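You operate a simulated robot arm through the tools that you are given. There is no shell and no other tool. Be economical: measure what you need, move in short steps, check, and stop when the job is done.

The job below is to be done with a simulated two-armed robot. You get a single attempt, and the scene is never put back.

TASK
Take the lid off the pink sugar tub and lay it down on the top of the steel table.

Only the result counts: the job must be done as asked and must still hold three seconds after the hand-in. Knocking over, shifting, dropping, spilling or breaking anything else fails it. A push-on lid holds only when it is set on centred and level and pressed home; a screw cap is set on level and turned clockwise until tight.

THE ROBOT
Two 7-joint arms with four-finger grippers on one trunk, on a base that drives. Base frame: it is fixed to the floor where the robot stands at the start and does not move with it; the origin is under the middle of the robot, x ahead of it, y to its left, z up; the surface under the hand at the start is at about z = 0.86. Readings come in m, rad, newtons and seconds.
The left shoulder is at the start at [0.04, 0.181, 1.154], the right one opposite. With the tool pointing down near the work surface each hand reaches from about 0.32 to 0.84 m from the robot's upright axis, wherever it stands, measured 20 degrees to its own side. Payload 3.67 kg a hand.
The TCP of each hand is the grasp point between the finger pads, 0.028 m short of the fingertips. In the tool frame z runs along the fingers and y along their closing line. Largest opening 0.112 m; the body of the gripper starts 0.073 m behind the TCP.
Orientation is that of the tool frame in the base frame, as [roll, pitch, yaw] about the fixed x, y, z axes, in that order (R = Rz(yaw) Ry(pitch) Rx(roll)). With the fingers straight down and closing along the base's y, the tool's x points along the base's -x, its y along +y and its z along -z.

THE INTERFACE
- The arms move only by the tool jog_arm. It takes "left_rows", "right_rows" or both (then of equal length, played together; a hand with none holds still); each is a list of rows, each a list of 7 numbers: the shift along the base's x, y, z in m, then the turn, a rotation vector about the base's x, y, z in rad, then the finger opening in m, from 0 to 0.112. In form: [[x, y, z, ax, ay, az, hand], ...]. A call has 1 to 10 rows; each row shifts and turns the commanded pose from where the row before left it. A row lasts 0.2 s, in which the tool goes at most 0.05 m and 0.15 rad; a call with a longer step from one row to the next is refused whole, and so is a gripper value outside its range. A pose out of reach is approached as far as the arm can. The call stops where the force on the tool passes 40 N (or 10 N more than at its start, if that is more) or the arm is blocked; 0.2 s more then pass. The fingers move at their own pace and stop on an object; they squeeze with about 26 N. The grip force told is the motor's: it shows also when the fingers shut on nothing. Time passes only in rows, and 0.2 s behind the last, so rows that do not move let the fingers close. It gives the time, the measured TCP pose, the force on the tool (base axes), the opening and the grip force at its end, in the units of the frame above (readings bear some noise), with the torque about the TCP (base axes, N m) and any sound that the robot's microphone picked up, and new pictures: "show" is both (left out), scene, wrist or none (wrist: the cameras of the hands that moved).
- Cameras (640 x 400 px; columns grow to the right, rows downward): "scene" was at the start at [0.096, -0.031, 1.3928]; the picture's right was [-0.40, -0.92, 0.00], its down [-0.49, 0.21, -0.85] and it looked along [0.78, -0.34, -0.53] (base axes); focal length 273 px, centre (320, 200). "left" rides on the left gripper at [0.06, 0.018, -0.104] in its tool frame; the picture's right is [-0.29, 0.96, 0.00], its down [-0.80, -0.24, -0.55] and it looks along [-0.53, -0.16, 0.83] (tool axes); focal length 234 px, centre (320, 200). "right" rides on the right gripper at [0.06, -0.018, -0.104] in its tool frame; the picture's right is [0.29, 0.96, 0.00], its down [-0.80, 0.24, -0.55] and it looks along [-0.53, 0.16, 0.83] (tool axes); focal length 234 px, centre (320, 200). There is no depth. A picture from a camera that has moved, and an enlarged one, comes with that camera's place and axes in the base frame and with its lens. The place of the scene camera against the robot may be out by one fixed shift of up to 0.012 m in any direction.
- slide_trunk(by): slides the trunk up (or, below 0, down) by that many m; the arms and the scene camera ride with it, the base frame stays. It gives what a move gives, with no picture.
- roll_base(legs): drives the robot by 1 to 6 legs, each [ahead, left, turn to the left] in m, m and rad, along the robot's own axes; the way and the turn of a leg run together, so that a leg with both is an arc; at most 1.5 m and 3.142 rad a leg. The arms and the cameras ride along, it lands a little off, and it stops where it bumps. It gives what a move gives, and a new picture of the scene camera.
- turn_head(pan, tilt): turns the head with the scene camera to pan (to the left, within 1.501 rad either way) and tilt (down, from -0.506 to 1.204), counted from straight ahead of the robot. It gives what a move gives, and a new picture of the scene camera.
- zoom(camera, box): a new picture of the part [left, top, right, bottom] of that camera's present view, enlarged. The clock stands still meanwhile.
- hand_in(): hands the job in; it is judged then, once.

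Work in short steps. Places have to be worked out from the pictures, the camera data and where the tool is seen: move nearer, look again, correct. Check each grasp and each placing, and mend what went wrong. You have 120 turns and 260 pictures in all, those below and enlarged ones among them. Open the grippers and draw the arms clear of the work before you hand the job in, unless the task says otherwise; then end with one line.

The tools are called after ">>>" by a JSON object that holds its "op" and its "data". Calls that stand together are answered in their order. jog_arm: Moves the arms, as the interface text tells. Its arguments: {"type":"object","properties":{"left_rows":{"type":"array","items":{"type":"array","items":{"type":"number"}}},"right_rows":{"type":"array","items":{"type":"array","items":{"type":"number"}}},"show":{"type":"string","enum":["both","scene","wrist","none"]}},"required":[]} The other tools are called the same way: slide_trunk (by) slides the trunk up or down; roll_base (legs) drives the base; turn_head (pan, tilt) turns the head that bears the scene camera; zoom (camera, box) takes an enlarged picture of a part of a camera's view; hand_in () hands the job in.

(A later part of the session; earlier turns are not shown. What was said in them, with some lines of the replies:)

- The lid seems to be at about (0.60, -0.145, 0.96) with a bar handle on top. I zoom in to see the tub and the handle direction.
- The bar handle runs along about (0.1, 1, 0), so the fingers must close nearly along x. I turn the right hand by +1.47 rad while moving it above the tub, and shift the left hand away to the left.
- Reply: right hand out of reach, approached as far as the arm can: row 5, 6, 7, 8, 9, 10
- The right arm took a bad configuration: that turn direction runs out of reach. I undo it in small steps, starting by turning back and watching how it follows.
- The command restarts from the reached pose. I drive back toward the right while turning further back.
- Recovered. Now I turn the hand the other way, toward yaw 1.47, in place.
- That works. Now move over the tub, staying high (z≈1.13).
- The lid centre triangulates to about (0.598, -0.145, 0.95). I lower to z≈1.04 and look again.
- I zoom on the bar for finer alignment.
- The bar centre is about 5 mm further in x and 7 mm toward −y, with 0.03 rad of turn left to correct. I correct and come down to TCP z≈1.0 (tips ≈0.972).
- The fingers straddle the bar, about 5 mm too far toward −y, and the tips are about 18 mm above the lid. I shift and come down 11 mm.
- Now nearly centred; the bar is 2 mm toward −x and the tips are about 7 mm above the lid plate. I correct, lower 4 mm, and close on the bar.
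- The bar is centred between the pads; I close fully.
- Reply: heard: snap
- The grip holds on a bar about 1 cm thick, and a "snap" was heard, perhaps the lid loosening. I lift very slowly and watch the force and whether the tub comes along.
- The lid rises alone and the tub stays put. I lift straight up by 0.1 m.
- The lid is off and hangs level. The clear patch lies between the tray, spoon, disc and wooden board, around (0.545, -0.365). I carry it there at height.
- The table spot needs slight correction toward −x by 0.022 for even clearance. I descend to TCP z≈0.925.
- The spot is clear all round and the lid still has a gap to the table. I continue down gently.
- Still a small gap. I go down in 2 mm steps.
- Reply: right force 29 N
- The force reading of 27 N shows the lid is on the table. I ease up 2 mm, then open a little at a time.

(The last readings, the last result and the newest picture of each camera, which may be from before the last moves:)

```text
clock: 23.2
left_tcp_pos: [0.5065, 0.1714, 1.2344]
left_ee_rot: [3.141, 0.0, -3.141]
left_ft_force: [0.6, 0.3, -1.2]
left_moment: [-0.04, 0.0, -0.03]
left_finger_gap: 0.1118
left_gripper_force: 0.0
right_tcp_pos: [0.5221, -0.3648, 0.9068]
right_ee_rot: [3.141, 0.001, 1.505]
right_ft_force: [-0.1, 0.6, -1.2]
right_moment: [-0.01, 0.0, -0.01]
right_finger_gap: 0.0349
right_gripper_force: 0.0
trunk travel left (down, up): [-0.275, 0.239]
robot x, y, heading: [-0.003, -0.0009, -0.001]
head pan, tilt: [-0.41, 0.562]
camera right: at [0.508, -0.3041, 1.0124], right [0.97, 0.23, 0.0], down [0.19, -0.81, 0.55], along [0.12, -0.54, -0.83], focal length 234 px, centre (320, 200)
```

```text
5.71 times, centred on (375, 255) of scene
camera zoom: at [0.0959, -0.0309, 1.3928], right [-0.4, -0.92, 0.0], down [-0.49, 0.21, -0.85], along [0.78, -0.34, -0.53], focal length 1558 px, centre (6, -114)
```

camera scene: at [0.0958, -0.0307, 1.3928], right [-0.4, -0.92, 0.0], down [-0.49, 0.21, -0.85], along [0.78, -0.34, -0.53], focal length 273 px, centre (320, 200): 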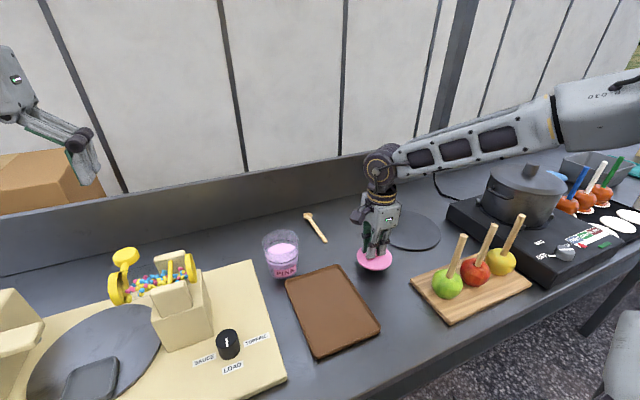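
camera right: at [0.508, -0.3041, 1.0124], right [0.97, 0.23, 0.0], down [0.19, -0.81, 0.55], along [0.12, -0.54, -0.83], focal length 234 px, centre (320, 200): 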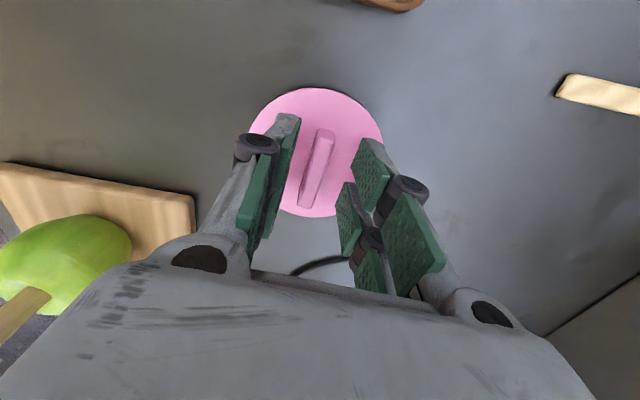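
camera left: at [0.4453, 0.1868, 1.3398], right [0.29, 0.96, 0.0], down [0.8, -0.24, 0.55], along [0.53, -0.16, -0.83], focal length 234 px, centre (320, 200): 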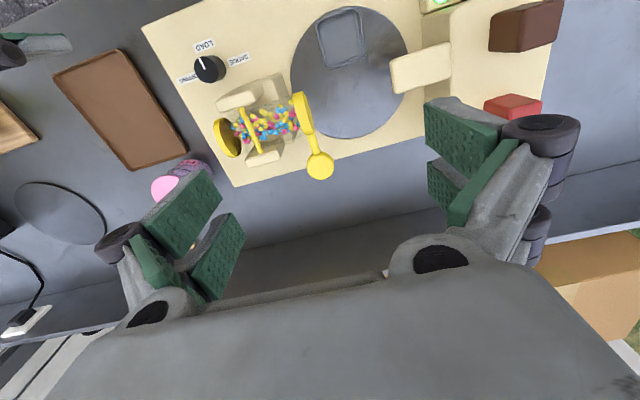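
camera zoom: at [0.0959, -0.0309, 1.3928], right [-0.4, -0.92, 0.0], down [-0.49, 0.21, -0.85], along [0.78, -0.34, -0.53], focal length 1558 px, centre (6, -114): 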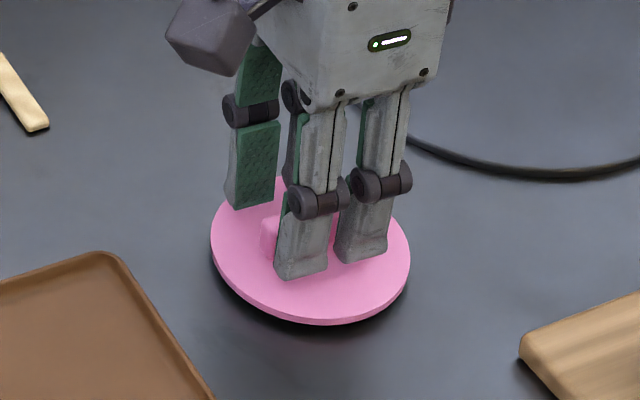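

The lid is released and rests flat. I raise the hand straight up and check.

>>> {"op": "jog_arm", "data": {"right_rows": [[0, 0, 0.01, 0, 0, 0, 0.035], [0, 0, 0.015, 0, 0, 0, 0.035], [0, 0, 0.03, 0, 0, 0, 0.035], [0, 0, 0.035, 0, 0, 0, 0.035], [0, 0, 0.035, 0, 0, 0, 0.035], [0, 0, 0.035, 0, 0, 0, 0.035], [0, 0, 0.035, 0, 0, 0, 0.035], [0, 0, 0.03, 0, 0, 0, 0.035]], "show": "both"}}

>>> {"op": "zoom", "data": {"camera": "scene", "box": [240, 200, 440, 320]}}

```text
clock: 25.0
left_tcp_pos: [0.5063, 0.1715, 1.2349]
left_ee_rot: [-3.14, 0.0, -3.142]
left_ft_force: [0.0, 1.1, -0.5]
left_moment: [-0.03, 0.0, 0.01]
left_finger_gap: 0.1122
left_gripper_force: 0.1
right_tcp_pos: [0.5222, -0.365, 1.1314]
right_ee_rot: [3.141, 0.001, 1.505]
right_ft_force: [0.0, -0.2, 0.0]
right_moment: [-0.02, 0.0, 0.02]
right_finger_gap: 0.0351
right_gripper_force: 0.1
trunk travel left (down, up): [-0.275, 0.239]
robot x, y, heading: [0.0031, 0.0016, 0.002]
head pan, tilt: [-0.41, 0.562]
camera scene: at [0.0955, -0.0305, 1.3929], right [-0.4, -0.92, 0.0], down [-0.49, 0.21, -0.85], along [0.78, -0.34, -0.53], focal length 273 px, centre (320, 200)
camera right: at [0.5085, -0.3042, 1.2361], right [0.97, 0.23, 0.0], down [0.19, -0.81, 0.55], along [0.12, -0.54, -0.83], focal length 234 px, centre (320, 200)
```

scene: 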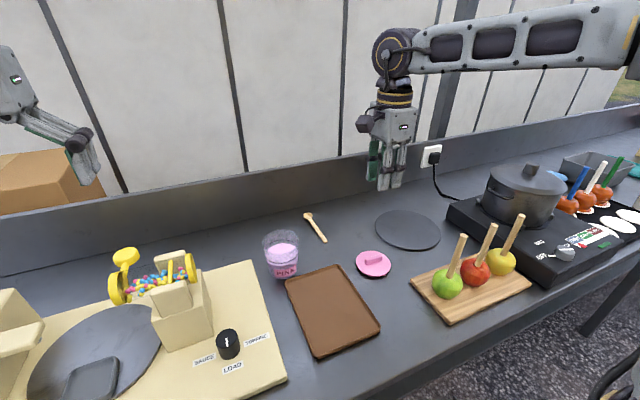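
right: 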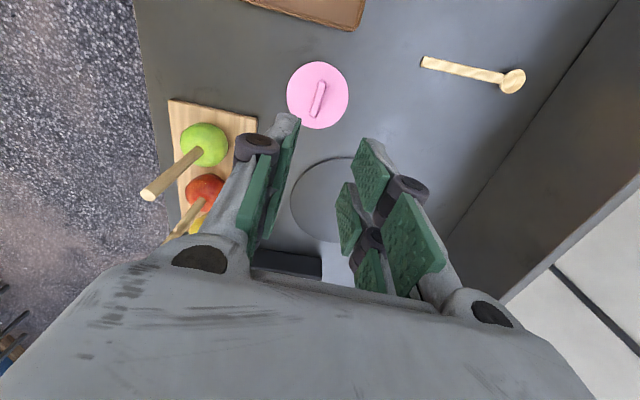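

```text
3.20 times, centred on (340, 260) of scene
camera zoom: at [0.0955, -0.0305, 1.3929], right [-0.4, -0.92, 0.0], down [-0.49, 0.21, -0.85], along [0.78, -0.34, -0.53], focal length 873 px, centre (256, 8)
```

zoom: 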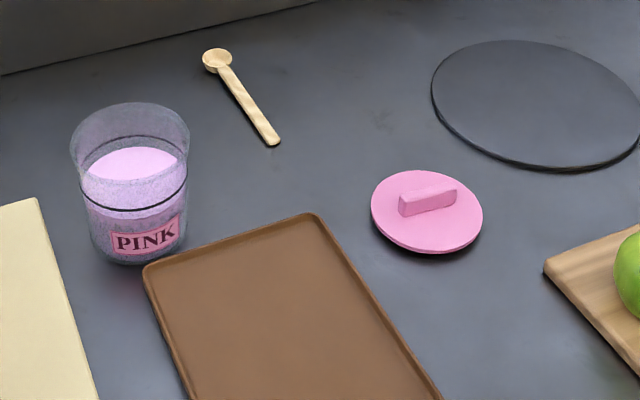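

The lid lies on the bare table, the tub stands upright, nothing else has moved, and the arms are clear. I open the gripper fully, then hand in.

>>> {"op": "jog_arm", "data": {"right_rows": [[0, 0, 0.01, 0, 0, 0, 0.07], [0, 0, 0.01, 0, 0, 0, 0.112], [0, 0, 0, 0, 0, 0, 0.112]], "show": "none"}}

>>> {"op": "hand_in", "data": {}}

```text
clock: 25.8
left_tcp_pos: [0.506, 0.1708, 1.2345]
left_ee_rot: [-3.141, 0.0, -3.14]
left_ft_force: [-0.3, -0.4, -0.4]
left_moment: [-0.05, 0.06, -0.01]
left_finger_gap: 0.112
left_gripper_force: 0.0
right_tcp_pos: [0.5232, -0.3663, 1.1529]
right_ee_rot: [-3.141, 0.0, 1.504]
right_ft_force: [-0.1, -0.4, 0.8]
right_moment: [-0.03, 0.05, 0.01]
right_finger_gap: 0.1118
right_gripper_force: 0.1
trunk travel left (down, up): [-0.275, 0.239]
robot x, y, heading: [-0.0044, -0.0015, 0.003]
head pan, tilt: [-0.41, 0.562]
```

```text
The job is handed in.
```

The lid is off the pink sugar tub and lying flat on the steel table, the tub and everything else looked undisturbed in the last picture, and the job is handed in.
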